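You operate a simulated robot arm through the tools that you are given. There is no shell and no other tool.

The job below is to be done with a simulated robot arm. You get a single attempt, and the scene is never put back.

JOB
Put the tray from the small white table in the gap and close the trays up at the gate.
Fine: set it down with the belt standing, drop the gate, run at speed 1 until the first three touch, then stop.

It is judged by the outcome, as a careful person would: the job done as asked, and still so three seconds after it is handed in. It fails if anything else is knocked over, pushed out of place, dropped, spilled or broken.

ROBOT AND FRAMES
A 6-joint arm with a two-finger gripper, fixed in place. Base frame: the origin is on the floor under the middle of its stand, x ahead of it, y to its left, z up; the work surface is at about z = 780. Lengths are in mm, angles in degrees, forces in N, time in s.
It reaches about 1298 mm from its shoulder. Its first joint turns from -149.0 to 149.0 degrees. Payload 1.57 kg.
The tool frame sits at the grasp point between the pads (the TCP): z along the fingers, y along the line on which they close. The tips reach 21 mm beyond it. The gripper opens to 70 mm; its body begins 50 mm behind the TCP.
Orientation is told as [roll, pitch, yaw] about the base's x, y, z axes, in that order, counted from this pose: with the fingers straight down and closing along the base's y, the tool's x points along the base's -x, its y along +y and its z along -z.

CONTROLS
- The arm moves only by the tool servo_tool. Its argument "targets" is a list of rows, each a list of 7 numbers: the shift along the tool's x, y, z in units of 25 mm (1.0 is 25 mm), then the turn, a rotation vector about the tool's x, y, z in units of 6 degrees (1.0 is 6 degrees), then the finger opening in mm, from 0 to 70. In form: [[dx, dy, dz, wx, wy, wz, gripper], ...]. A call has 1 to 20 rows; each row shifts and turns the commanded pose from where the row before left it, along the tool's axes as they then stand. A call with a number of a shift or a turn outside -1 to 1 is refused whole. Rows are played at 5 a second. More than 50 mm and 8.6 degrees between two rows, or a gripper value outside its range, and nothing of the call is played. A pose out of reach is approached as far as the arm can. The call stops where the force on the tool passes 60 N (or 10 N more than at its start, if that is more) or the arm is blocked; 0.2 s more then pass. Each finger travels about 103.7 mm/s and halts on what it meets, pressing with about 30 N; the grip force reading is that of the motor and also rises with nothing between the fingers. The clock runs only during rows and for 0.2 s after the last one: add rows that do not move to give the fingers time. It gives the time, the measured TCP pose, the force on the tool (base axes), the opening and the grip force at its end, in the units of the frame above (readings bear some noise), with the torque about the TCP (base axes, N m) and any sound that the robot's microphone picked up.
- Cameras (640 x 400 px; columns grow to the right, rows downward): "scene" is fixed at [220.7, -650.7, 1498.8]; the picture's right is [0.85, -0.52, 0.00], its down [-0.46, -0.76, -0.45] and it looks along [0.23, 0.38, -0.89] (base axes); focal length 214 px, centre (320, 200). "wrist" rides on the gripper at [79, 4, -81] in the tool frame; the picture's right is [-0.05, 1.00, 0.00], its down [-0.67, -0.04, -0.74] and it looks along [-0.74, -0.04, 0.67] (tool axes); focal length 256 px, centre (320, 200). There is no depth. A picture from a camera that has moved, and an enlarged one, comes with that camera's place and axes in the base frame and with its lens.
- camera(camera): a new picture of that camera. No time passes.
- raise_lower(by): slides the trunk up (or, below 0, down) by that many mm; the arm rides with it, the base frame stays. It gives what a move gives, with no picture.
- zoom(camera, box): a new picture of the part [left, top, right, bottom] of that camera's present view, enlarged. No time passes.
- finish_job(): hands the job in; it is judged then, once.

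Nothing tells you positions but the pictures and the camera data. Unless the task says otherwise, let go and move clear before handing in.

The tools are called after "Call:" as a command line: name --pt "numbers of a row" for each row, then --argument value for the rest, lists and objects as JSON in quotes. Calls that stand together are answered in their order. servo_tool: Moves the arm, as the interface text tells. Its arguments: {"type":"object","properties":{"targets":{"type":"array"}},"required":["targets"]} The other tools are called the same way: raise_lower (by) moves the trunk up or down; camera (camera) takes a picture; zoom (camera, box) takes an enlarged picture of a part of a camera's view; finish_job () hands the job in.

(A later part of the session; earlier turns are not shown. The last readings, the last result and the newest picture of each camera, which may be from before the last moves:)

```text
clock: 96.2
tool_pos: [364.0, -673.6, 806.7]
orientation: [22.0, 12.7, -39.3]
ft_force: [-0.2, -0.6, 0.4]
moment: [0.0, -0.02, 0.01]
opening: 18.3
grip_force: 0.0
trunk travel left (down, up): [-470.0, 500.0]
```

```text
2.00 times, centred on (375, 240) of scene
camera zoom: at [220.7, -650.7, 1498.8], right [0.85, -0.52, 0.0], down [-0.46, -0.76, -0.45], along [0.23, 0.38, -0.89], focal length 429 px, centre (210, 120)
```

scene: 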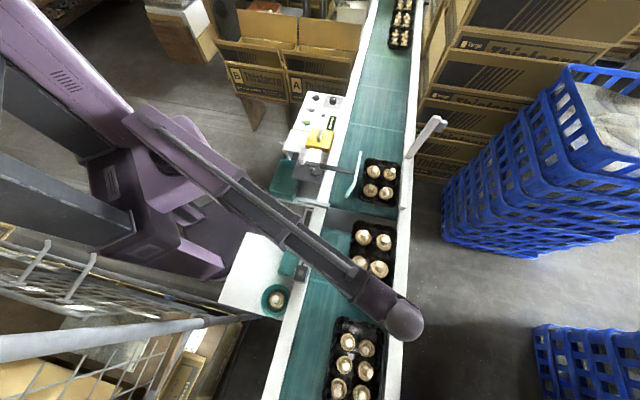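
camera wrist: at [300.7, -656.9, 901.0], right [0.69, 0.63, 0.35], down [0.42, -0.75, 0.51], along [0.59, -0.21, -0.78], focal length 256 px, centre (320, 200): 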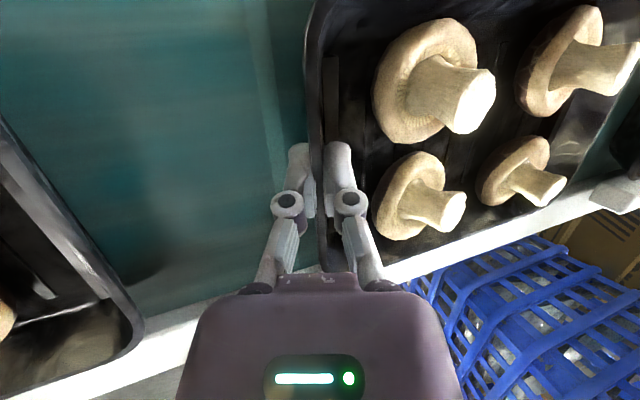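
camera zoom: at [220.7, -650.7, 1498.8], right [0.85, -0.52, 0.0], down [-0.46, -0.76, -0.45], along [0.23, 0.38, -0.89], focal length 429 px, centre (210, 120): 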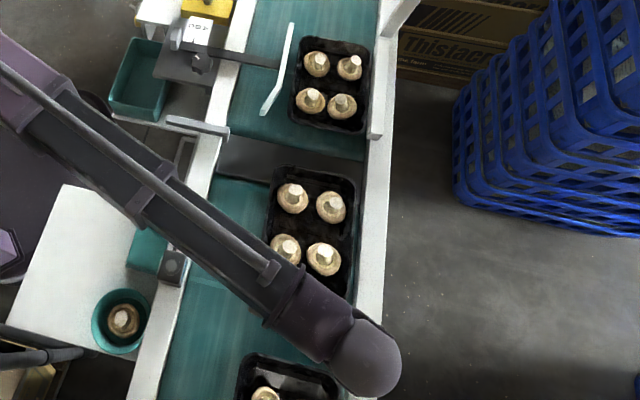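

The tray stands on the belt and the fingers are free. Since the fingers are tilted along the wall, I'll back out in alternating small steps (up, then upstream).

Call:
raise_lower --by 8

Call:
servo_tool --pt "0.012 -0.14 -0.05 0 0 0 20" --pt "0 0 0 0 0 0 20"

Call:
zoom --camera "wrist" --box '[220, 60, 480, 260]'

```text
clock: 96.8
tool_pos: [364.8, -675.5, 815.0]
orientation: [21.9, 12.8, -39.3]
ft_force: [-0.5, -1.3, 0.3]
moment: [0.01, -0.01, -0.05]
opening: 19.7
grip_force: 0.1
trunk travel left (down, up): [-478.0, 492.0]
```

```text
clock: 97.4
tool_pos: [362.2, -676.5, 814.6]
orientation: [22.0, 12.9, -39.3]
ft_force: [0.7, 0.8, 0.4]
moment: [0.0, 0.03, 0.01]
opening: 20.1
grip_force: 0.1
trunk travel left (down, up): [-478.0, 492.0]
```

```text
2.00 times, centred on (350, 160) of wrist
camera zoom: at [298.3, -659.4, 908.0], right [0.69, 0.63, 0.35], down [0.42, -0.75, 0.51], along [0.59, -0.21, -0.78], focal length 512 px, centre (260, 280)
```

zoom: 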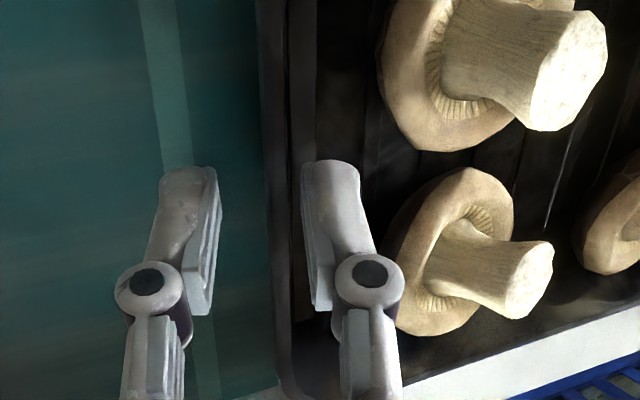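

Call:
raise_lower --by 9

Call:
servo_tool --pt "0.012 -0.14 -0.05 0 0 0 20" --pt "0 0 0 0 0 0 20"

Call:
raise_lower --by 9

Call:
zoom --camera "wrist" --box '[220, 60, 480, 260]'

```text
clock: 98.0
tool_pos: [362.3, -677.7, 824.1]
orientation: [22.0, 12.7, -39.3]
ft_force: [-0.7, -0.8, 0.0]
moment: [0.0, -0.02, -0.02]
opening: 19.9
grip_force: 0.0
trunk travel left (down, up): [-487.0, 483.0]
```

```text
clock: 98.6
tool_pos: [360.6, -679.4, 823.9]
orientation: [21.9, 12.8, -39.3]
ft_force: [0.5, 0.7, 0.4]
moment: [-0.03, 0.02, 0.01]
opening: 20.1
grip_force: 0.0
trunk travel left (down, up): [-487.0, 483.0]
```

```text
clock: 99.2
tool_pos: [360.4, -678.3, 832.9]
orientation: [22.0, 12.8, -39.3]
ft_force: [-0.1, -0.1, 0.4]
moment: [-0.04, 0.0, 0.02]
opening: 20.3
grip_force: 0.1
trunk travel left (down, up): [-496.0, 474.0]
```

```text
2.00 times, centred on (350, 160) of wrist
camera zoom: at [296.4, -661.9, 926.0], right [0.69, 0.63, 0.35], down [0.42, -0.75, 0.51], along [0.59, -0.21, -0.78], focal length 512 px, centre (260, 280)
```

zoom: 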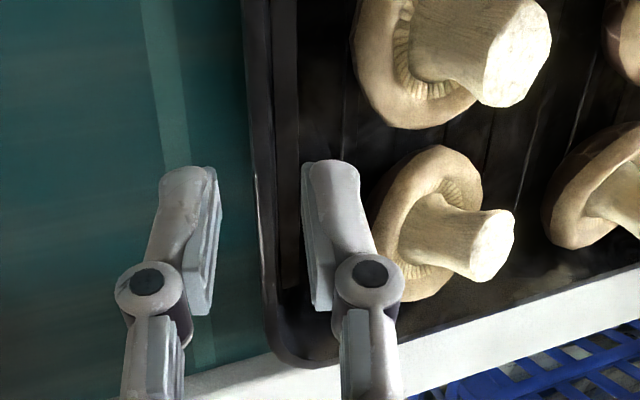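

The tips are just at the rim and clear. Raising well up and looking at the whole row.

Call:
raise_lower --by 15

Call:
raise_lower --by 180

Call:
camera --camera "wrist"

Call:
camera --camera "scene"

```text
clock: 99.8
tool_pos: [359.3, -679.7, 847.2]
orientation: [22.1, 12.8, -39.4]
ft_force: [0.3, 0.2, 0.1]
moment: [0.0, 0.01, 0.0]
opening: 20.0
grip_force: 0.0
trunk travel left (down, up): [-511.0, 459.0]
```

```text
clock: 101.8
tool_pos: [359.6, -679.3, 1027.6]
orientation: [21.9, 12.8, -39.3]
ft_force: [-0.9, -0.5, 0.6]
moment: [0.02, 0.0, 0.01]
opening: 20.3
grip_force: 0.0
trunk travel left (down, up): [-691.0, 279.0]
```

```text
taken
camera wrist: at [296.3, -661.9, 1120.9], right [0.69, 0.63, 0.35], down [0.42, -0.75, 0.51], along [0.59, -0.21, -0.78], focal length 256 px, centre (320, 200)
```

wrist: 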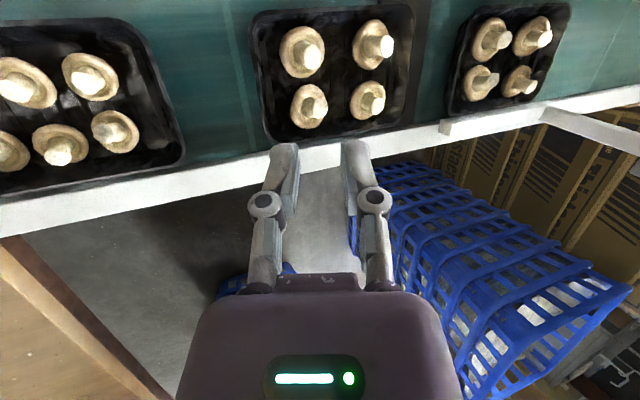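

```text
taken
```

scene: 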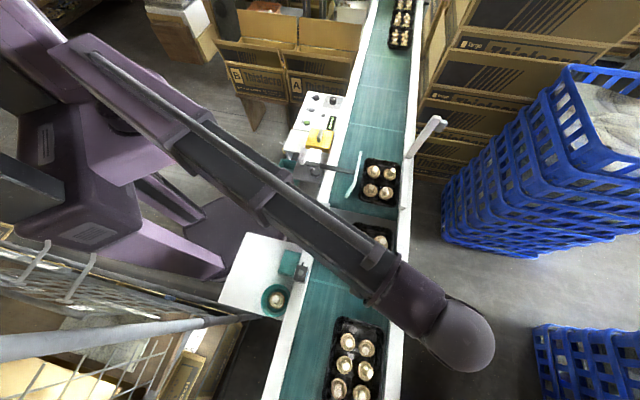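

The tray stands in the gap, in line with the others. Next the gate: I'll bring the tool back upright and look at the raised bar closely.

Call:
servo_tool --pt "0 0 0 0.718 -0.42 0 30" --pt "0 0 0 0.718 -0.42 0 40" --pt "0 0 0 0.718 -0.42 0 50" --pt "0 0 0 0.718 -0.42 0 50" --pt "0 0 0 0.718 -0.42 0 50" --pt "0 0 0 0 0 0 50"

Call:
camera --camera "wrist"

Call:
zoom --camera "wrist" --box '[400, 60, 640, 260]'

Call:
zoom --camera "scene" --box '[385, 105, 455, 165]'

```text
clock: 103.2
tool_pos: [360.6, -679.8, 1010.7]
orientation: [0.0, 0.4, -41.7]
ft_force: [-0.2, -0.6, -0.3]
moment: [0.01, 0.02, 0.02]
opening: 50.1
grip_force: 0.2
out of reach, approached as far as the arm can: row 1, 2, 3, 5
trunk travel left (down, up): [-691.0, 279.0]
```

```text
taken
camera wrist: at [304.2, -624.2, 1092.5], right [0.7, 0.71, 0.0], down [0.48, -0.47, 0.74], along [0.53, -0.52, -0.67], focal length 256 px, centre (320, 200)
```

wrist: 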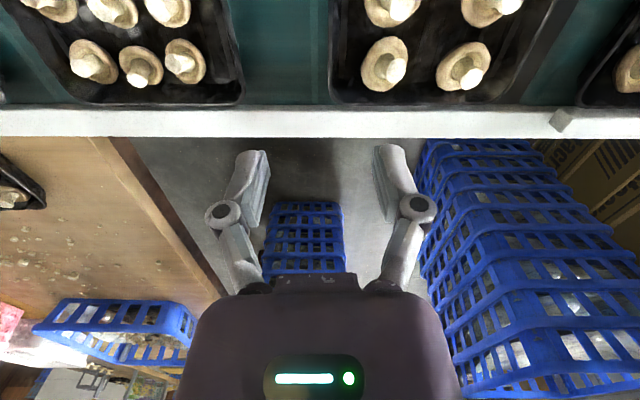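

```text
2.00 times, centred on (520, 160) of wrist
camera zoom: at [304.2, -624.2, 1092.5], right [0.7, 0.71, 0.0], down [0.48, -0.47, 0.74], along [0.53, -0.52, -0.67], focal length 512 px, centre (-80, 280)
```

zoom: 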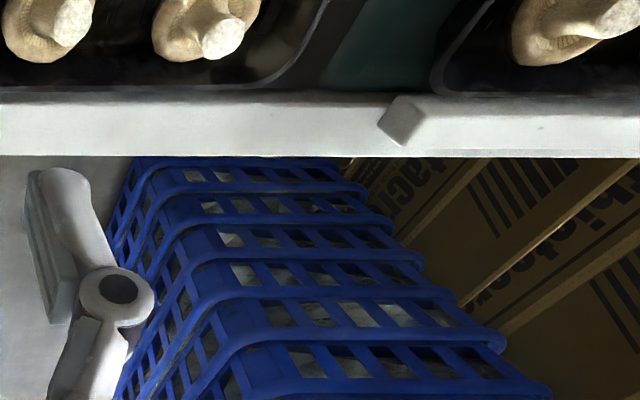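

```text
6.67 times, centred on (420, 135) of scene
camera zoom: at [220.7, -650.7, 1498.8], right [0.85, -0.52, 0.0], down [-0.46, -0.76, -0.45], along [0.23, 0.38, -0.89], focal length 1430 px, centre (-347, 633)
```

zoom: 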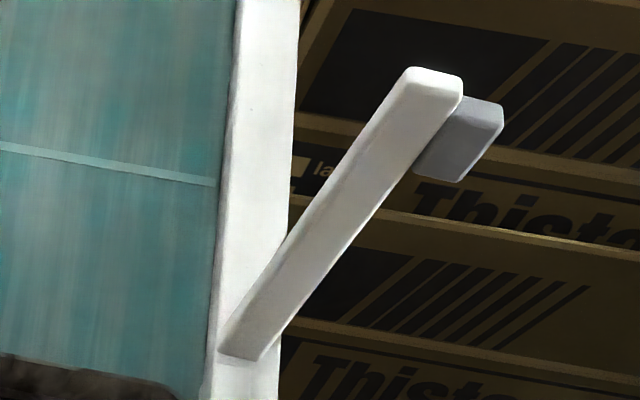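

Everything along the row looks in order. I'll move above the belt near the gate to inspect the bar.

Call:
servo_tool --pt "0.034 0.907 0 0 0 0 50" --pt "0.034 0.907 0 0 0 0 50" --pt "0.034 0.907 0 0 0 0 50" --pt "0.034 0.907 0 0 0 0 50" --pt "0.034 0.907 0 0 0 0 50" --pt "0.034 0.907 0 0 0 0 50" --pt "0.034 0.907 0 0 0 0 50" --pt "0.034 0.907 0 0 0 0 50" --pt "0.034 0.907 0 0 0 0 50" --pt "0.034 0.907 0 0 0 0 50" --pt "0.034 0.907 0 0 0 0 50" --pt "0.034 0.907 0 0 0 0 50" --pt "0.034 0.907 0 0 0 0 50" --pt "0.034 0.907 0 0 0 0 50" --pt "0.034 0.907 0 0 0 0 50" --pt "0.034 0.907 0 0 0 0 50" --pt "0.034 0.907 0 0 0 0 50" --pt "0.034 0.907 0 0 0 0 50" --pt "0.034 0.907 0 0 0 0 50" --pt "0.034 0.907 0 0 0 0 50"

Call:
camera --camera "wrist"

Call:
camera --camera "scene"

```text
clock: 107.4
tool_pos: [648.3, -326.9, 1011.1]
orientation: [0.1, 0.5, -41.7]
ft_force: [0.4, 0.0, -0.2]
moment: [0.01, 0.0, 0.0]
opening: 50.0
grip_force: 0.0
trunk travel left (down, up): [-691.0, 279.0]
```

```text
taken
camera wrist: at [592.5, -271.5, 1092.5], right [0.7, 0.71, 0.0], down [0.48, -0.47, 0.74], along [0.53, -0.52, -0.67], focal length 256 px, centre (320, 200)
```

wrist: 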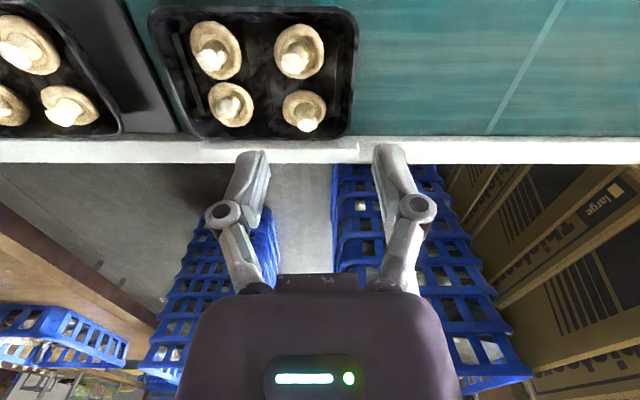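

```text
taken
```

scene: 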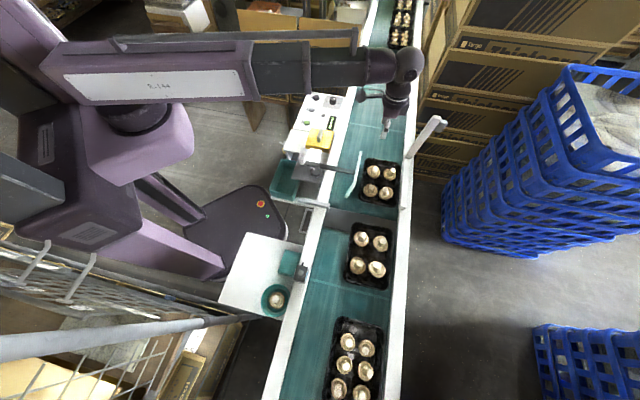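

The bar is hidden behind my finger; I'll shift 90 mm upstream to see it.

Call:
servo_tool --pt "0 -0.9 0 0 0 0 20" --pt "0 -0.9 0 0 0 0 0" --pt "0 -0.9 0 0 0 0 0" --pt "0 -0.9 0 0 0 0 0" --pt "0 0 0 0 0 0 0"

Call:
camera --camera "wrist"

Call:
zoom --camera "wrist" --box '[380, 80, 600, 360]'

Call:
zoom --camera "scene" --box '[320, 140, 430, 400]'

```text
clock: 108.6
tool_pos: [588.4, -395.9, 1010.6]
orientation: [0.1, 0.6, -41.7]
ft_force: [0.0, -0.2, 0.4]
moment: [0.02, 0.02, 0.01]
opening: 0.0
grip_force: 28.3
trunk travel left (down, up): [-691.0, 279.0]
```

```text
taken
camera wrist: at [531.6, -340.6, 1092.5], right [0.7, 0.71, 0.0], down [0.48, -0.47, 0.74], along [0.53, -0.52, -0.67], focal length 256 px, centre (320, 200)
```

wrist: 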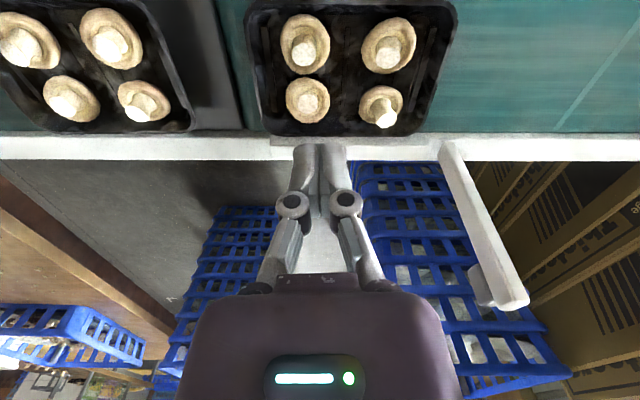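

```text
1.43 times, centred on (490, 220) of wrist
camera zoom: at [531.6, -340.6, 1092.5], right [0.7, 0.71, 0.0], down [0.48, -0.47, 0.74], along [0.53, -0.52, -0.67], focal length 366 px, centre (77, 171)
```

zoom: 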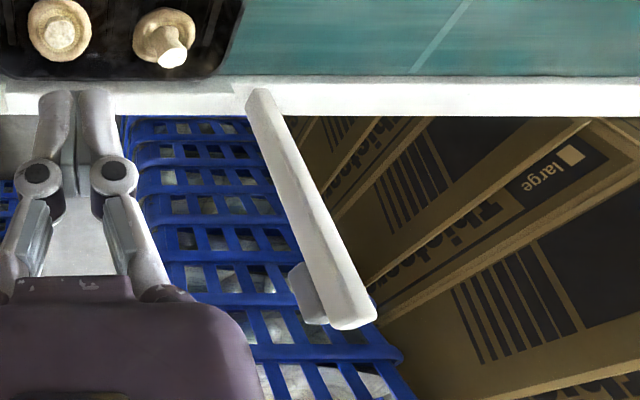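

```text
1.54 times, centred on (375, 270) of scene
camera zoom: at [220.7, -650.7, 1498.8], right [0.85, -0.52, 0.0], down [-0.46, -0.76, -0.45], along [0.23, 0.38, -0.89], focal length 330 px, centre (235, 92)
```

zoom: 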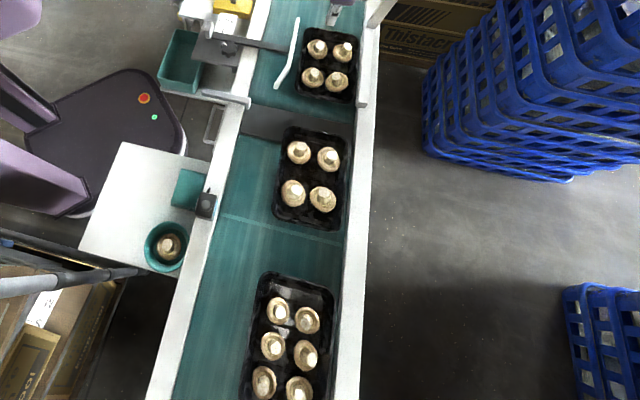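

The bar's hinge is near (825, -364, 790) and its tip near (818, -380, 1009), almost upright. I'll raise, go over to the outer side of the bar with closed fingers, and then push it toward the belt.

Call:
raise_lower --by 80

Call:
servo_tool --pt "0 0 0 0 0 0.55 0" --pt "-0.836 0.728 0 0 0 0 0" --pt "-0.836 0.728 0 0 0 0 0" --pt "-0.836 0.728 0 0 0 0 0" --pt "-0.836 0.728 0 0 0 0 0" --pt "-0.836 0.728 0 0 0 0 0" --pt "-0.836 0.728 0 0 0 0 0" --pt "-0.836 0.728 0 0 0 0 0" --pt "-0.836 0.728 0 0 0 0 0" --pt "-0.836 0.728 0 0 0 0 0" --pt "-0.836 0.728 0 0 0 0 0" --pt "0 0 0 0 0 0 0"

Call:
camera --camera "wrist"

Call:
camera --camera "scene"

```text
clock: 109.8
tool_pos: [587.3, -396.1, 1089.7]
orientation: [0.2, 0.4, -41.7]
ft_force: [-1.1, 0.4, 0.2]
moment: [0.02, 0.03, -0.03]
opening: 0.0
grip_force: 28.9
trunk travel left (down, up): [-771.0, 199.0]
```

```text
clock: 112.4
tool_pos: [866.2, -412.7, 1090.3]
orientation: [0.1, 0.5, -45.0]
ft_force: [-0.5, 0.3, -0.3]
moment: [0.02, -0.02, 0.01]
opening: 0.0
grip_force: 28.7
trunk travel left (down, up): [-771.0, 199.0]
```

```text
taken
camera wrist: at [813.5, -354.1, 1172.7], right [0.74, 0.67, 0.0], down [0.45, -0.5, 0.74], along [0.49, -0.55, -0.67], focal length 256 px, centre (320, 200)
```

wrist: 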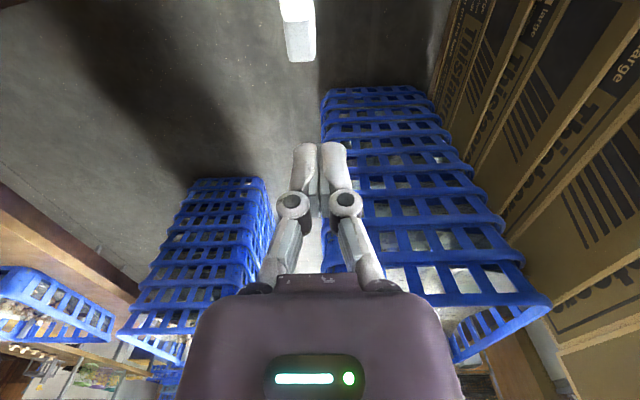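

```text
taken
```

scene: 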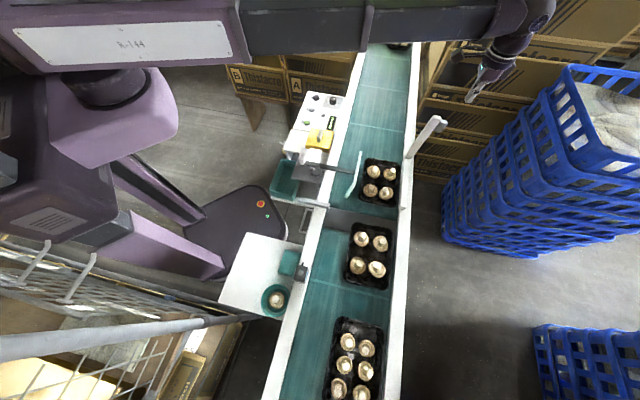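

The tip and its grey tab are right below-inside of my fingers. For a gentle drop I'd rather use the fingers as a fork around the bar, so I'll turn to yaw 45, open fully and centre over the bar tip.

Call:
servo_tool --pt "0 0 0 0 0 -1 20" --pt "0 0 0 0 0 -1 40" --pt "0 0 0 0 0 -1 60" --pt "0 0 0 0 0 -1 70" --pt "0 0 0 0 0 -1 70" --pt "0 0 0 0 0 -1 70" --pt "0 0 0 0 0 -1 70" --pt "0 0 0 0 0 -1 70" --pt "0 0 0 0 0 -1 70" --pt "0 0 0 0 0 -1 70" --pt "0 0 0 0 0 -1 70" --pt "0 0 0 0 0 -1 70" --pt "0 0 0 0 0 -1 70" --pt "0 0 0 0 0 -1 70" --pt "0 0 0 0 0 -1 70" --pt "0.214 0.726 0 0 0 0 70" --pt "0.214 0.726 0 0 0 0 70" --pt "0 0 0 0 0 0 70"

Call:
camera --camera "wrist"

Call:
zoom --camera "wrist" --box '[180, 40, 460, 240]'

Call:
camera --camera "scene"

```text
clock: 116.2
tool_pos: [831.1, -397.3, 1090.2]
orientation: [0.5, 0.0, 45.0]
ft_force: [0.0, 1.0, -0.7]
moment: [0.02, -0.02, -0.01]
opening: 70.0
grip_force: 0.2
trunk travel left (down, up): [-771.0, 199.0]
```

```text
taken
camera wrist: at [772.8, -450.7, 1171.8], right [-0.67, 0.74, 0.01], down [0.5, 0.44, 0.74], along [0.55, 0.5, -0.67], focal length 256 px, centre (320, 200)
```

wrist: 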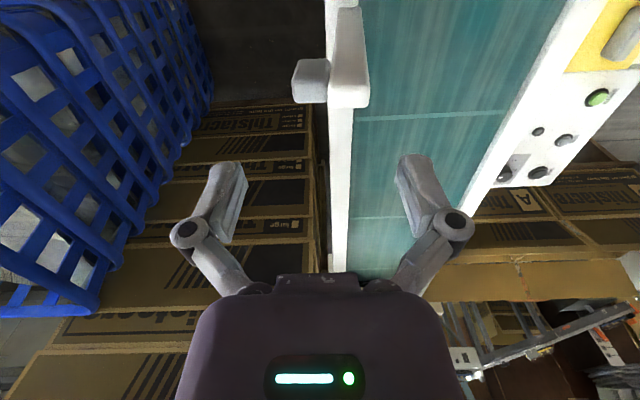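

```text
2.00 times, centred on (320, 140) of wrist
camera zoom: at [772.8, -450.7, 1171.8], right [-0.67, 0.74, 0.01], down [0.5, 0.44, 0.74], along [0.55, 0.5, -0.67], focal length 512 px, centre (320, 320)
```

zoom: 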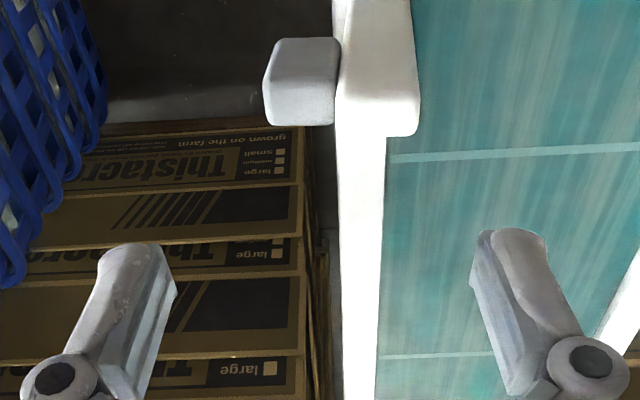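

```text
taken
```

scene: 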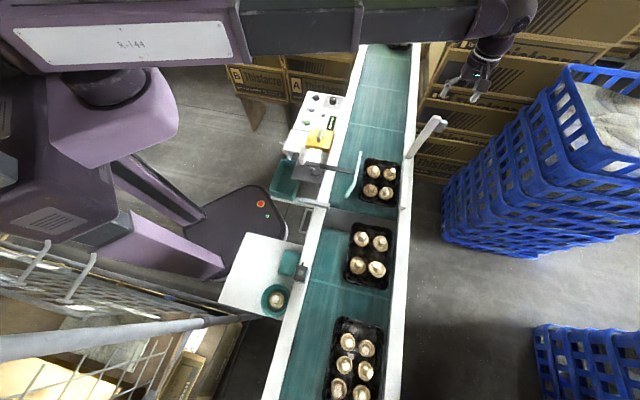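

The bar with its tab spans about 53 mm, centred 8 mm toward the belt from my axis. I'll shift and lower the fork around it.

Call:
servo_tool --pt "0 0.304 0 0 0 0 70" --pt "0 0 0 0 0 0 70"

Call:
raise_lower --by -55

Call:
zoom --camera "wrist" --box '[180, 40, 460, 240]'

```text
clock: 116.8
tool_pos: [827.1, -392.1, 1089.6]
orientation: [0.5, 0.0, 45.0]
ft_force: [0.3, 0.9, 0.5]
moment: [0.01, 0.02, -0.02]
opening: 69.9
grip_force: 0.0
trunk travel left (down, up): [-771.0, 199.0]
```

```text
clock: 117.7
tool_pos: [827.8, -392.0, 1034.3]
orientation: [0.5, -0.1, 45.0]
ft_force: [-0.1, 0.3, 0.0]
moment: [0.02, 0.01, 0.01]
opening: 69.9
grip_force: 0.0
trunk travel left (down, up): [-716.0, 254.0]
```

```text
2.00 times, centred on (320, 140) of wrist
camera zoom: at [768.4, -445.4, 1117.0], right [-0.67, 0.74, 0.01], down [0.5, 0.44, 0.74], along [0.55, 0.5, -0.67], focal length 512 px, centre (320, 320)
```

zoom: 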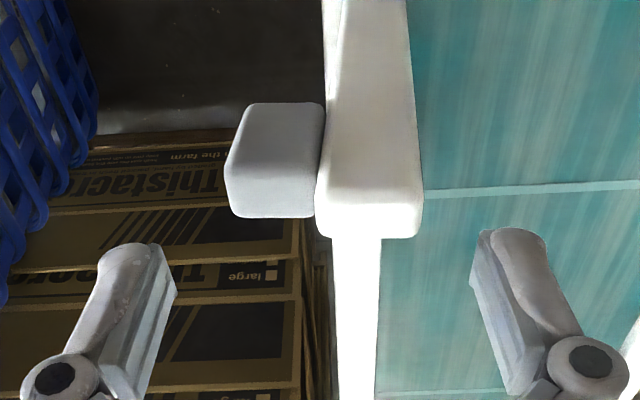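

Well centred. Lowering 45 mm more around the bar.

Call:
raise_lower --by -45

Call:
camera --camera "wrist"

Call:
zoom --camera "wrist" --box '[180, 80, 460, 280]'

Call:
zoom --camera "scene" --box '[385, 60, 485, 170]'

```text
clock: 118.6
tool_pos: [827.2, -391.8, 990.3]
orientation: [0.5, -0.1, 45.1]
ft_force: [0.9, -0.1, 0.0]
moment: [-0.01, -0.01, 0.0]
opening: 70.1
grip_force: 0.1
trunk travel left (down, up): [-671.0, 299.0]
```

```text
taken
camera wrist: at [768.4, -445.4, 1071.9], right [-0.67, 0.74, 0.01], down [0.5, 0.44, 0.74], along [0.55, 0.5, -0.67], focal length 256 px, centre (320, 200)
```

wrist: 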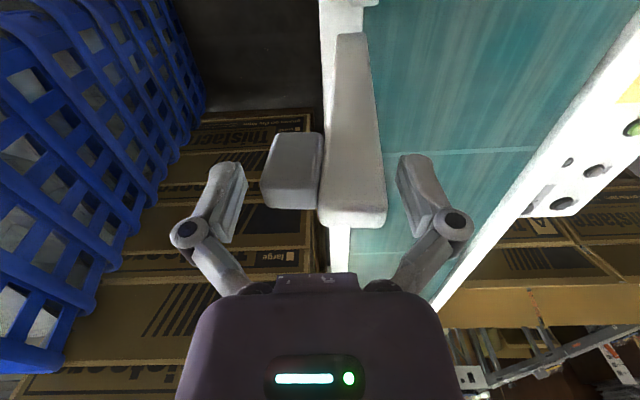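

```text
2.00 times, centred on (320, 180) of wrist
camera zoom: at [768.4, -445.4, 1071.9], right [-0.67, 0.74, 0.01], down [0.5, 0.44, 0.74], along [0.55, 0.5, -0.67], focal length 512 px, centre (320, 240)
```

zoom: 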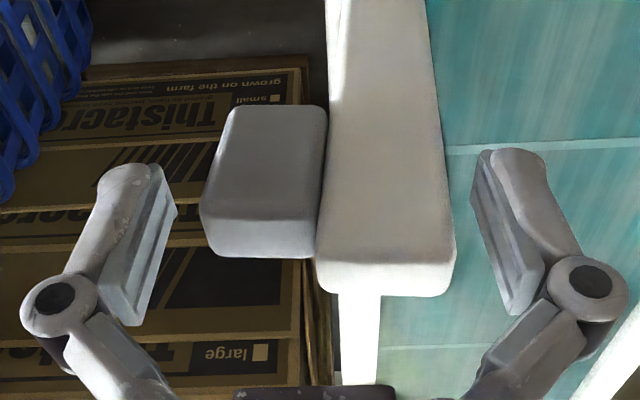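

```text
3.64 times, centred on (435, 115) of scene
camera zoom: at [220.7, -650.7, 1498.8], right [0.85, -0.52, 0.0], down [-0.46, -0.76, -0.45], along [0.23, 0.38, -0.89], focal length 780 px, centre (-98, 509)
```

zoom: 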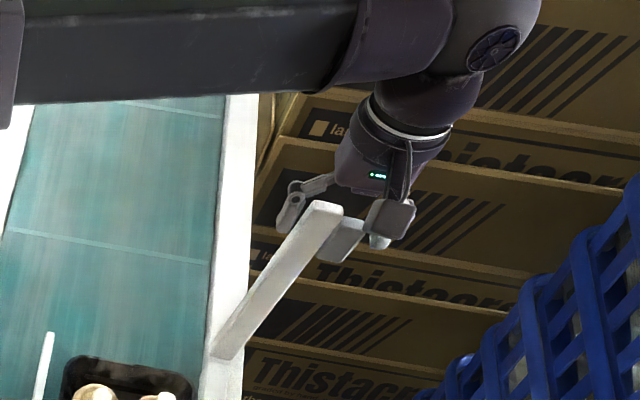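

The fork surrounds bar and tab. Now I push slowly toward the belt (30 mm).

Call:
servo_tool --pt "0 0.2 0 0 0 0 70" --pt "0 0.2 0 0 0 0 70" --pt "0 0.2 0 0 0 0 70" --pt "0 0.2 0 0 0 0 70" --pt "0 0.2 0 0 0 0 70" --pt "0 0.2 0 0 0 0 70"

Call:
camera --camera "wrist"

Call:
zoom --camera "scene" --box '[385, 60, 485, 170]'

```text
clock: 120.0
tool_pos: [806.8, -370.9, 989.3]
orientation: [0.5, 0.1, 45.0]
ft_force: [0.0, -0.4, -0.5]
moment: [-0.03, 0.01, 0.01]
opening: 69.8
grip_force: 0.1
trunk travel left (down, up): [-671.0, 299.0]
```

```text
taken
camera wrist: at [747.8, -424.2, 1071.9], right [-0.67, 0.74, 0.01], down [0.5, 0.44, 0.74], along [0.55, 0.5, -0.67], focal length 256 px, centre (320, 200)
```

wrist: 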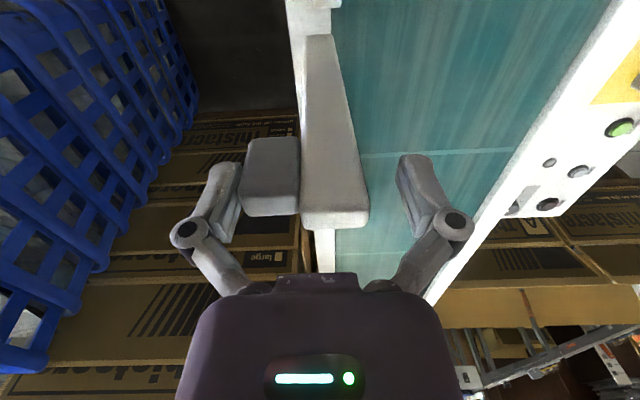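

```text
3.64 times, centred on (435, 115) of scene
camera zoom: at [220.7, -650.7, 1498.8], right [0.85, -0.52, 0.0], down [-0.46, -0.76, -0.45], along [0.23, 0.38, -0.89], focal length 780 px, centre (-98, 509)
```

zoom: 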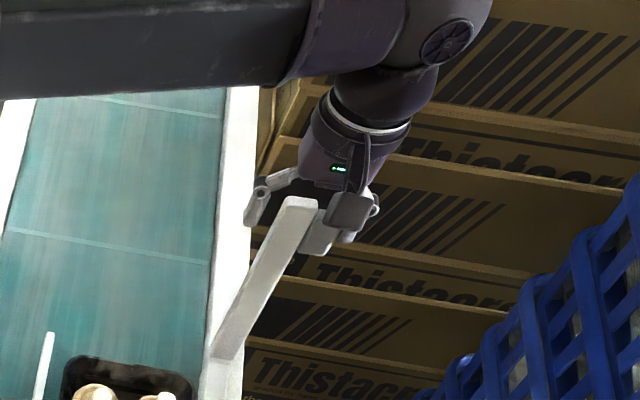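

The bar follows the push with hardly any force. I'll continue in small steps.

Call:
servo_tool --pt "0 0.2 0 0 0 0 70" --pt "0 0.2 0 0 0 0 70" --pt "0 0.2 0 0 0 0 70" --pt "0 0.2 0 0 0 0 70"

Call:
camera --camera "wrist"

Call:
zoom --camera "scene" --box '[385, 60, 485, 170]'

```text
clock: 121.0
tool_pos: [790.8, -356.8, 989.9]
orientation: [0.4, 0.0, 45.0]
ft_force: [-0.4, 0.1, -0.3]
moment: [0.01, 0.0, 0.01]
opening: 69.9
grip_force: 0.0
trunk travel left (down, up): [-671.0, 299.0]
```

```text
taken
camera wrist: at [733.1, -410.3, 1071.9], right [-0.67, 0.74, 0.01], down [0.5, 0.44, 0.74], along [0.55, 0.5, -0.67], focal length 256 px, centre (320, 200)
```

wrist: 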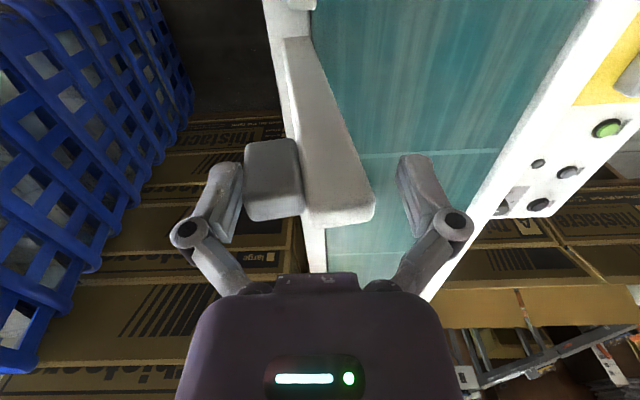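

```text
3.64 times, centred on (435, 115) of scene
camera zoom: at [220.7, -650.7, 1498.8], right [0.85, -0.52, 0.0], down [-0.46, -0.76, -0.45], along [0.23, 0.38, -0.89], focal length 780 px, centre (-98, 509)
```

zoom: 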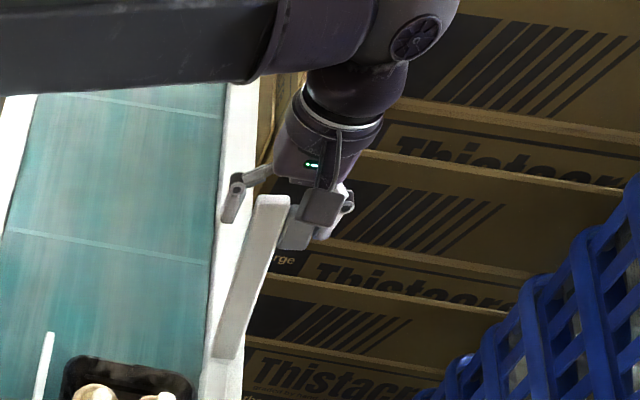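

The bar has left the outer finger slightly and appears to be moving on its own, slowly. I'll wait a second to see.

Call:
servo_tool --pt "0 0 0 0 0 0 70" --pt "0 0 0 0 0 0 70" --pt "0 0 0 0 0 0 70" --pt "0 0 0 0 0 0 70" --pt "0 0 0 0 0 0 70"

Call:
camera --camera "wrist"

```text
clock: 122.2
tool_pos: [791.9, -356.9, 989.9]
orientation: [0.4, -0.1, 45.0]
ft_force: [0.0, -0.4, -0.6]
moment: [-0.03, 0.02, -0.04]
opening: 70.3
grip_force: 0.1
trunk travel left (down, up): [-671.0, 299.0]
```

```text
taken
camera wrist: at [733.3, -410.3, 1071.9], right [-0.67, 0.74, 0.01], down [0.5, 0.44, 0.74], along [0.55, 0.5, -0.67], focal length 256 px, centre (320, 200)
```

wrist: 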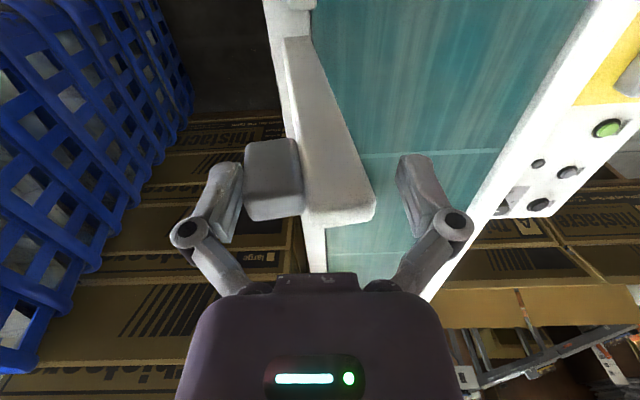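

The hinge has friction and holds the bar where it is, so I need to guide it all the way. I'll keep pushing toward the belt in steps, lowering the trunk as the bar comes down.

Call:
servo_tool --pt "0 0.36 0 0 0 0 70" --pt "0 0.36 0 0 0 0 70" --pt "0 0.36 0 0 0 0 70" --pt "0 0.36 0 0 0 0 70" --pt "0 0.36 0 0 0 0 70" --pt "0 0.36 0 0 0 0 70"

Call:
camera --camera "wrist"

Call:
zoom --camera "scene" --box '[355, 60, 475, 190]'

```text
clock: 123.6
tool_pos: [751.6, -318.8, 989.9]
orientation: [0.5, 0.0, 45.0]
ft_force: [0.7, -0.8, -0.7]
moment: [0.0, -0.02, 0.02]
opening: 70.3
grip_force: 0.1
trunk travel left (down, up): [-671.0, 299.0]
```

```text
taken
camera wrist: at [694.2, -371.9, 1072.0], right [-0.67, 0.74, 0.01], down [0.5, 0.44, 0.74], along [0.55, 0.5, -0.67], focal length 256 px, centre (320, 200)
```

wrist: 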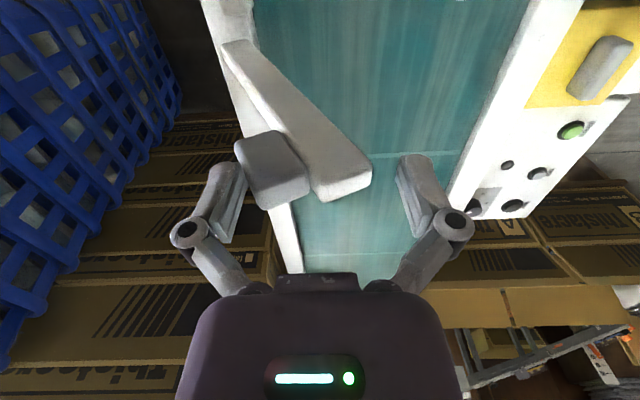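

```text
3.08 times, centred on (415, 125) of scene
camera zoom: at [220.7, -650.7, 1498.8], right [0.85, -0.52, 0.0], down [-0.46, -0.76, -0.45], along [0.23, 0.38, -0.89], focal length 660 px, centre (28, 431)
```

zoom: 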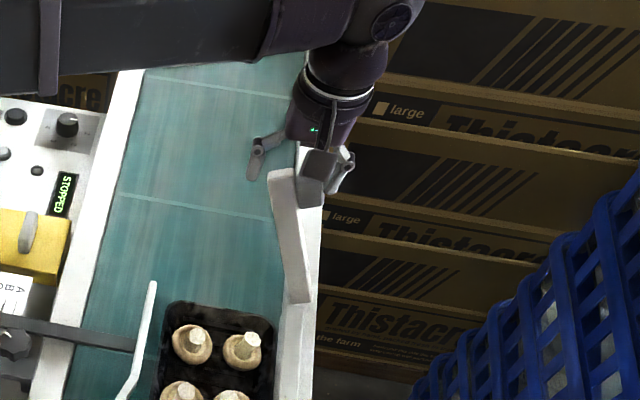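

The bar follows steadily. Lower 15 mm and push on.

Call:
raise_lower --by -15

Call:
servo_tool --pt "0 0.36 0 0 0 0 70" --pt "0 0.36 0 0 0 0 70" --pt "0 0.36 0 0 0 0 70" --pt "0 0.36 0 0 0 0 70" --pt "0 0.36 0 0 0 0 70"

Call:
camera --camera "wrist"

Call:
zoom --camera "scene" --box '[355, 60, 475, 190]'

```text
clock: 124.2
tool_pos: [753.0, -319.2, 975.2]
orientation: [0.5, 0.1, 45.0]
ft_force: [0.2, -0.7, 0.1]
moment: [-0.01, -0.01, 0.01]
opening: 69.8
grip_force: 0.1
trunk travel left (down, up): [-656.0, 314.0]
```

```text
clock: 125.4
tool_pos: [721.2, -286.8, 975.7]
orientation: [0.5, 0.1, 45.0]
ft_force: [-0.1, 0.0, -0.2]
moment: [0.0, -0.02, -0.01]
opening: 70.0
grip_force: 0.1
trunk travel left (down, up): [-656.0, 314.0]
```

```text
taken
camera wrist: at [661.5, -340.4, 1057.0], right [-0.67, 0.74, 0.01], down [0.5, 0.44, 0.74], along [0.55, 0.5, -0.67], focal length 256 px, centre (320, 200)
```

wrist: 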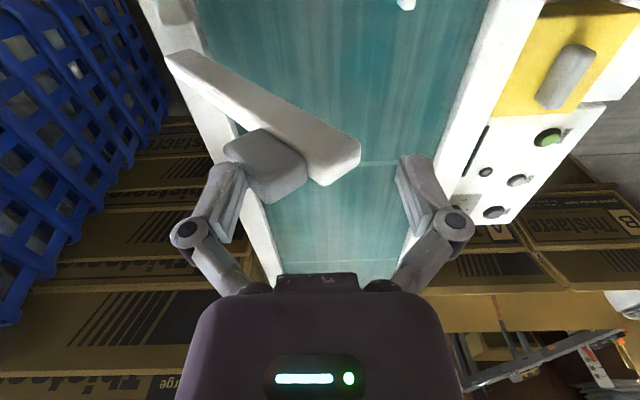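

```text
3.08 times, centred on (415, 125) of scene
camera zoom: at [220.7, -650.7, 1498.8], right [0.85, -0.52, 0.0], down [-0.46, -0.76, -0.45], along [0.23, 0.38, -0.89], focal length 660 px, centre (28, 431)
```

zoom: 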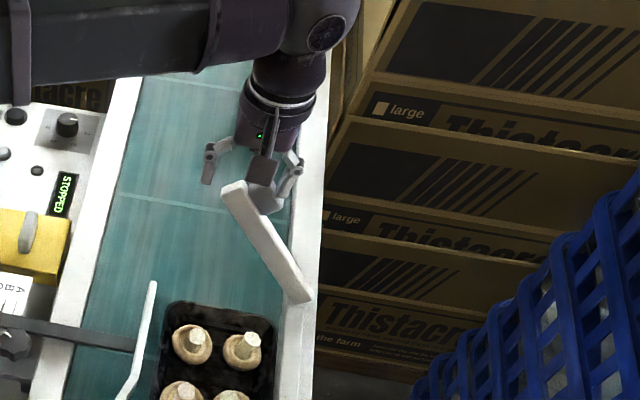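

Call:
raise_lower --by -18

Call:
servo_tool --pt "0 0.36 0 0 0 0 70" --pt "0 0.36 0 0 0 0 70" --pt "0 0.36 0 0 0 0 70" --pt "0 0.36 0 0 0 0 70"

Call:
camera --camera "wrist"

Call:
zoom --camera "scene" --box '[355, 60, 475, 190]'

```text
clock: 126.1
tool_pos: [720.3, -288.1, 957.0]
orientation: [0.5, 0.0, 45.1]
ft_force: [0.5, 0.1, 0.0]
moment: [0.0, -0.01, 0.02]
opening: 70.0
grip_force: 0.1
trunk travel left (down, up): [-638.0, 332.0]
```

```text
clock: 127.1
tool_pos: [695.5, -261.1, 956.7]
orientation: [0.5, -0.1, 45.0]
ft_force: [-0.4, -0.5, 0.7]
moment: [-0.02, 0.03, 0.04]
opening: 69.9
grip_force: 0.1
trunk travel left (down, up): [-638.0, 332.0]
```

```text
taken
camera wrist: at [636.5, -315.1, 1039.0], right [-0.67, 0.74, 0.01], down [0.5, 0.44, 0.74], along [0.55, 0.5, -0.67], focal length 256 px, centre (320, 200)
```

wrist: 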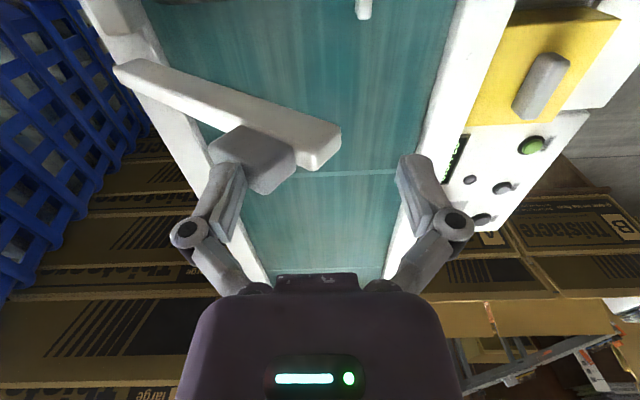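

```text
3.08 times, centred on (415, 125) of scene
camera zoom: at [220.7, -650.7, 1498.8], right [0.85, -0.52, 0.0], down [-0.46, -0.76, -0.45], along [0.23, 0.38, -0.89], focal length 660 px, centre (28, 431)
```

zoom: 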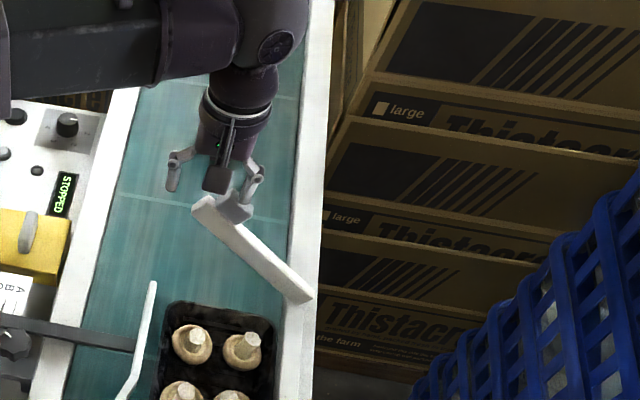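

The bar is about 50° over. Lower a bit and push further.

Call:
raise_lower --by -24

Call:
servo_tool --pt "0 0.34 0 0 0 0 70" --pt "0 0.34 0 0 0 0 70" --pt "0 0.34 0 0 0 0 70" --pt "0 0.34 0 0 0 0 70"

Call:
camera --camera "wrist"

Call:
zoom --camera "scene" --box '[355, 60, 475, 190]'

```text
clock: 127.8
tool_pos: [695.8, -261.5, 933.0]
orientation: [0.5, 0.1, 45.0]
ft_force: [0.9, 0.2, -0.1]
moment: [-0.03, 0.03, -0.03]
opening: 70.2
grip_force: 0.0
trunk travel left (down, up): [-614.0, 356.0]
```

```text
clock: 128.8
tool_pos: [672.7, -237.0, 933.6]
orientation: [0.6, 0.1, 45.0]
ft_force: [0.2, 0.8, 0.6]
moment: [0.01, 0.01, 0.0]
opening: 70.2
grip_force: 0.1
trunk travel left (down, up): [-614.0, 356.0]
```

```text
taken
camera wrist: at [613.2, -290.2, 1015.0], right [-0.67, 0.74, 0.01], down [0.5, 0.44, 0.74], along [0.55, 0.5, -0.67], focal length 256 px, centre (320, 200)
```

wrist: 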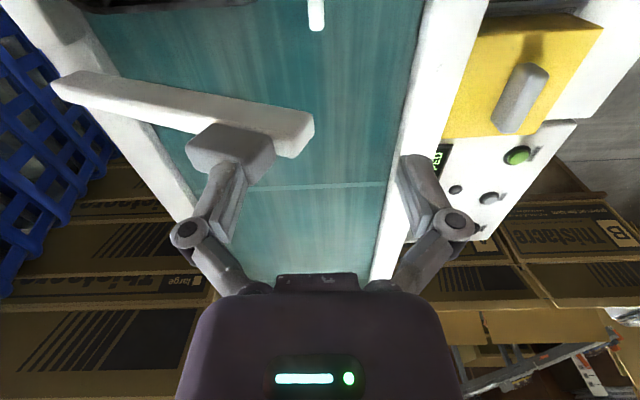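

```text
3.08 times, centred on (415, 125) of scene
camera zoom: at [220.7, -650.7, 1498.8], right [0.85, -0.52, 0.0], down [-0.46, -0.76, -0.45], along [0.23, 0.38, -0.89], focal length 660 px, centre (28, 431)
```

zoom: 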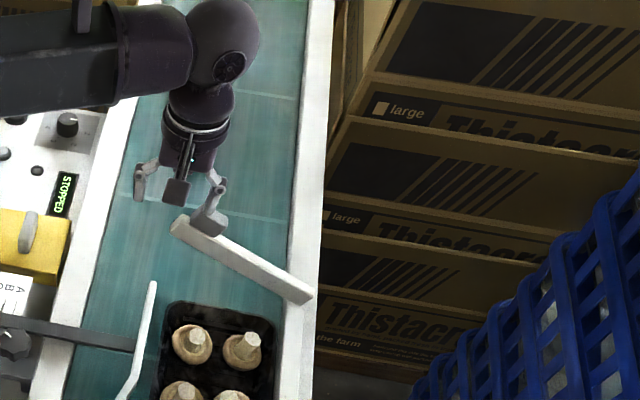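

The bar is about 65° over and my outer fingertip now sits above its tab, so lowering the trunk will press it down. Small steps with force checks.

Call:
raise_lower --by -20

Call:
camera --camera "wrist"

Call:
zoom --camera "scene" --box '[355, 60, 475, 190]'

```text
clock: 129.4
tool_pos: [671.5, -236.4, 913.0]
orientation: [0.5, 0.0, 45.0]
ft_force: [0.4, 0.4, -0.6]
moment: [-0.03, 0.02, 0.02]
opening: 70.0
grip_force: 0.0
trunk travel left (down, up): [-594.0, 376.0]
```

```text
taken
camera wrist: at [613.4, -290.4, 994.9], right [-0.67, 0.74, 0.01], down [0.5, 0.44, 0.74], along [0.55, 0.5, -0.67], focal length 256 px, centre (320, 200)
```

wrist: 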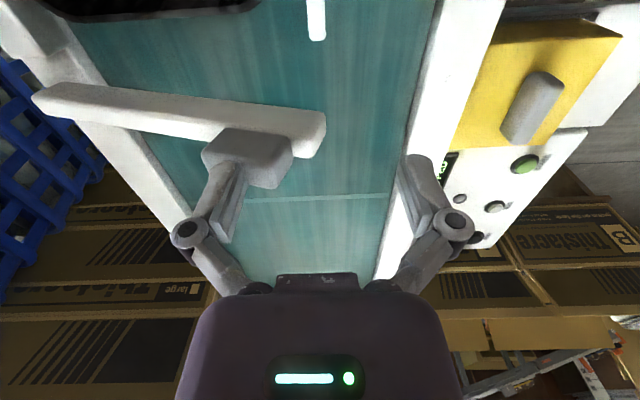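

```text
3.08 times, centred on (415, 125) of scene
camera zoom: at [220.7, -650.7, 1498.8], right [0.85, -0.52, 0.0], down [-0.46, -0.76, -0.45], along [0.23, 0.38, -0.89], focal length 660 px, centre (28, 431)
```

zoom: 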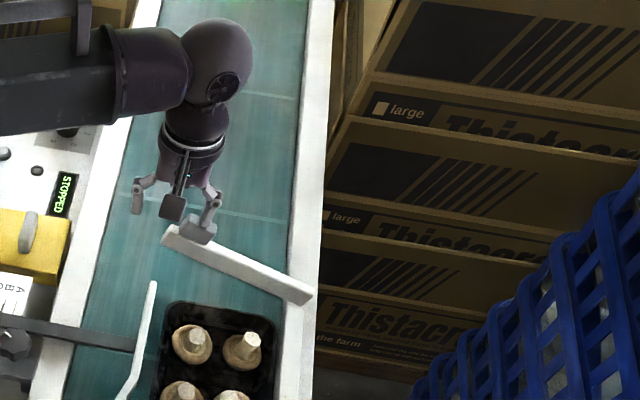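

It follows with no notable force. Continuing.

Call:
raise_lower --by -20

Call:
raise_lower --by -15

Call:
camera --camera "wrist"

Call:
zoom --camera "scene" --box '[355, 60, 475, 190]'

```text
clock: 130.1
tool_pos: [671.7, -236.0, 893.5]
orientation: [0.5, 0.0, 45.0]
ft_force: [0.1, 0.6, -0.3]
moment: [0.01, 0.02, 0.0]
opening: 69.8
grip_force: 0.1
trunk travel left (down, up): [-574.0, 396.0]
```

```text
clock: 130.8
tool_pos: [670.4, -237.4, 877.9]
orientation: [0.5, -0.1, 45.0]
ft_force: [-1.2, 0.4, -0.3]
moment: [0.02, 0.02, 0.01]
opening: 70.1
grip_force: 0.2
trunk travel left (down, up): [-559.0, 411.0]
```

```text
taken
camera wrist: at [613.4, -290.4, 959.9], right [-0.67, 0.74, 0.01], down [0.5, 0.44, 0.74], along [0.55, 0.5, -0.67], focal length 256 px, centre (320, 200)
```

wrist: 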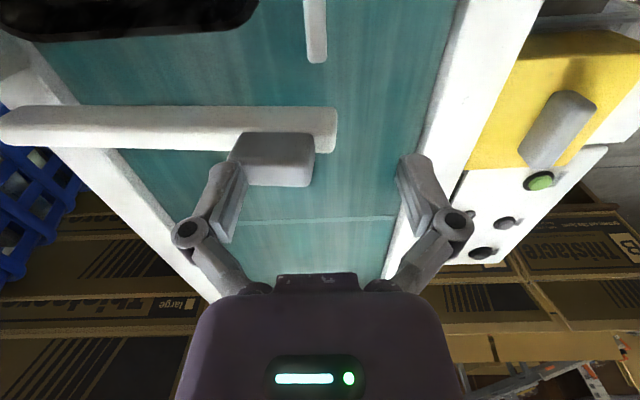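

```text
3.08 times, centred on (415, 125) of scene
camera zoom: at [220.7, -650.7, 1498.8], right [0.85, -0.52, 0.0], down [-0.46, -0.76, -0.45], along [0.23, 0.38, -0.89], focal length 660 px, centre (28, 431)
```

zoom: 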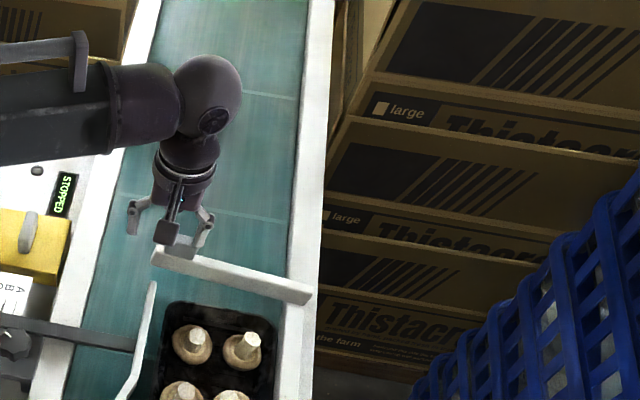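

The bar is nearly horizontal. A few more small steps.

Call:
raise_lower --by -12

Call:
camera --camera "wrist"

Call:
zoom --camera "scene" --box '[355, 80, 455, 190]'

```text
clock: 131.3
tool_pos: [672.5, -236.6, 866.7]
orientation: [0.6, 0.0, 45.0]
ft_force: [0.6, 0.0, -0.8]
moment: [0.01, 0.02, 0.02]
opening: 69.9
grip_force: 0.0
trunk travel left (down, up): [-547.0, 423.0]
```

```text
taken
camera wrist: at [613.4, -290.4, 947.9], right [-0.67, 0.74, 0.01], down [0.5, 0.44, 0.74], along [0.55, 0.5, -0.67], focal length 256 px, centre (320, 200)
```

wrist: 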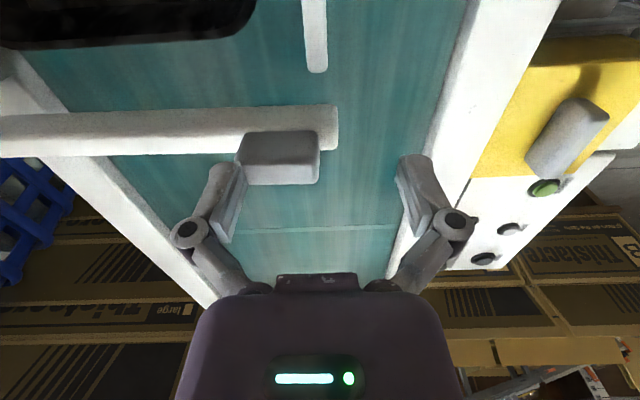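

```text
3.64 times, centred on (405, 135) of scene
camera zoom: at [220.7, -650.7, 1498.8], right [0.85, -0.52, 0.0], down [-0.46, -0.76, -0.45], along [0.23, 0.38, -0.89], focal length 780 px, centre (11, 436)
```

zoom: 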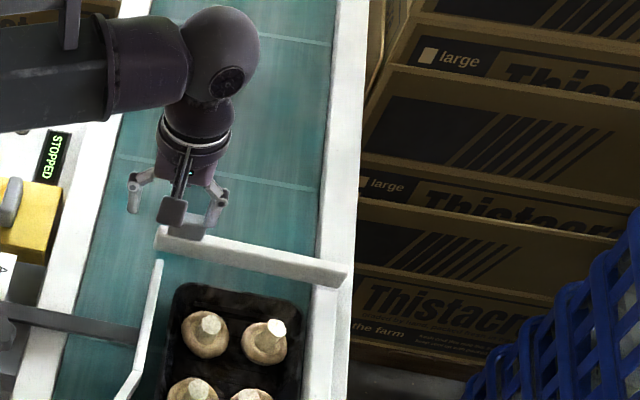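

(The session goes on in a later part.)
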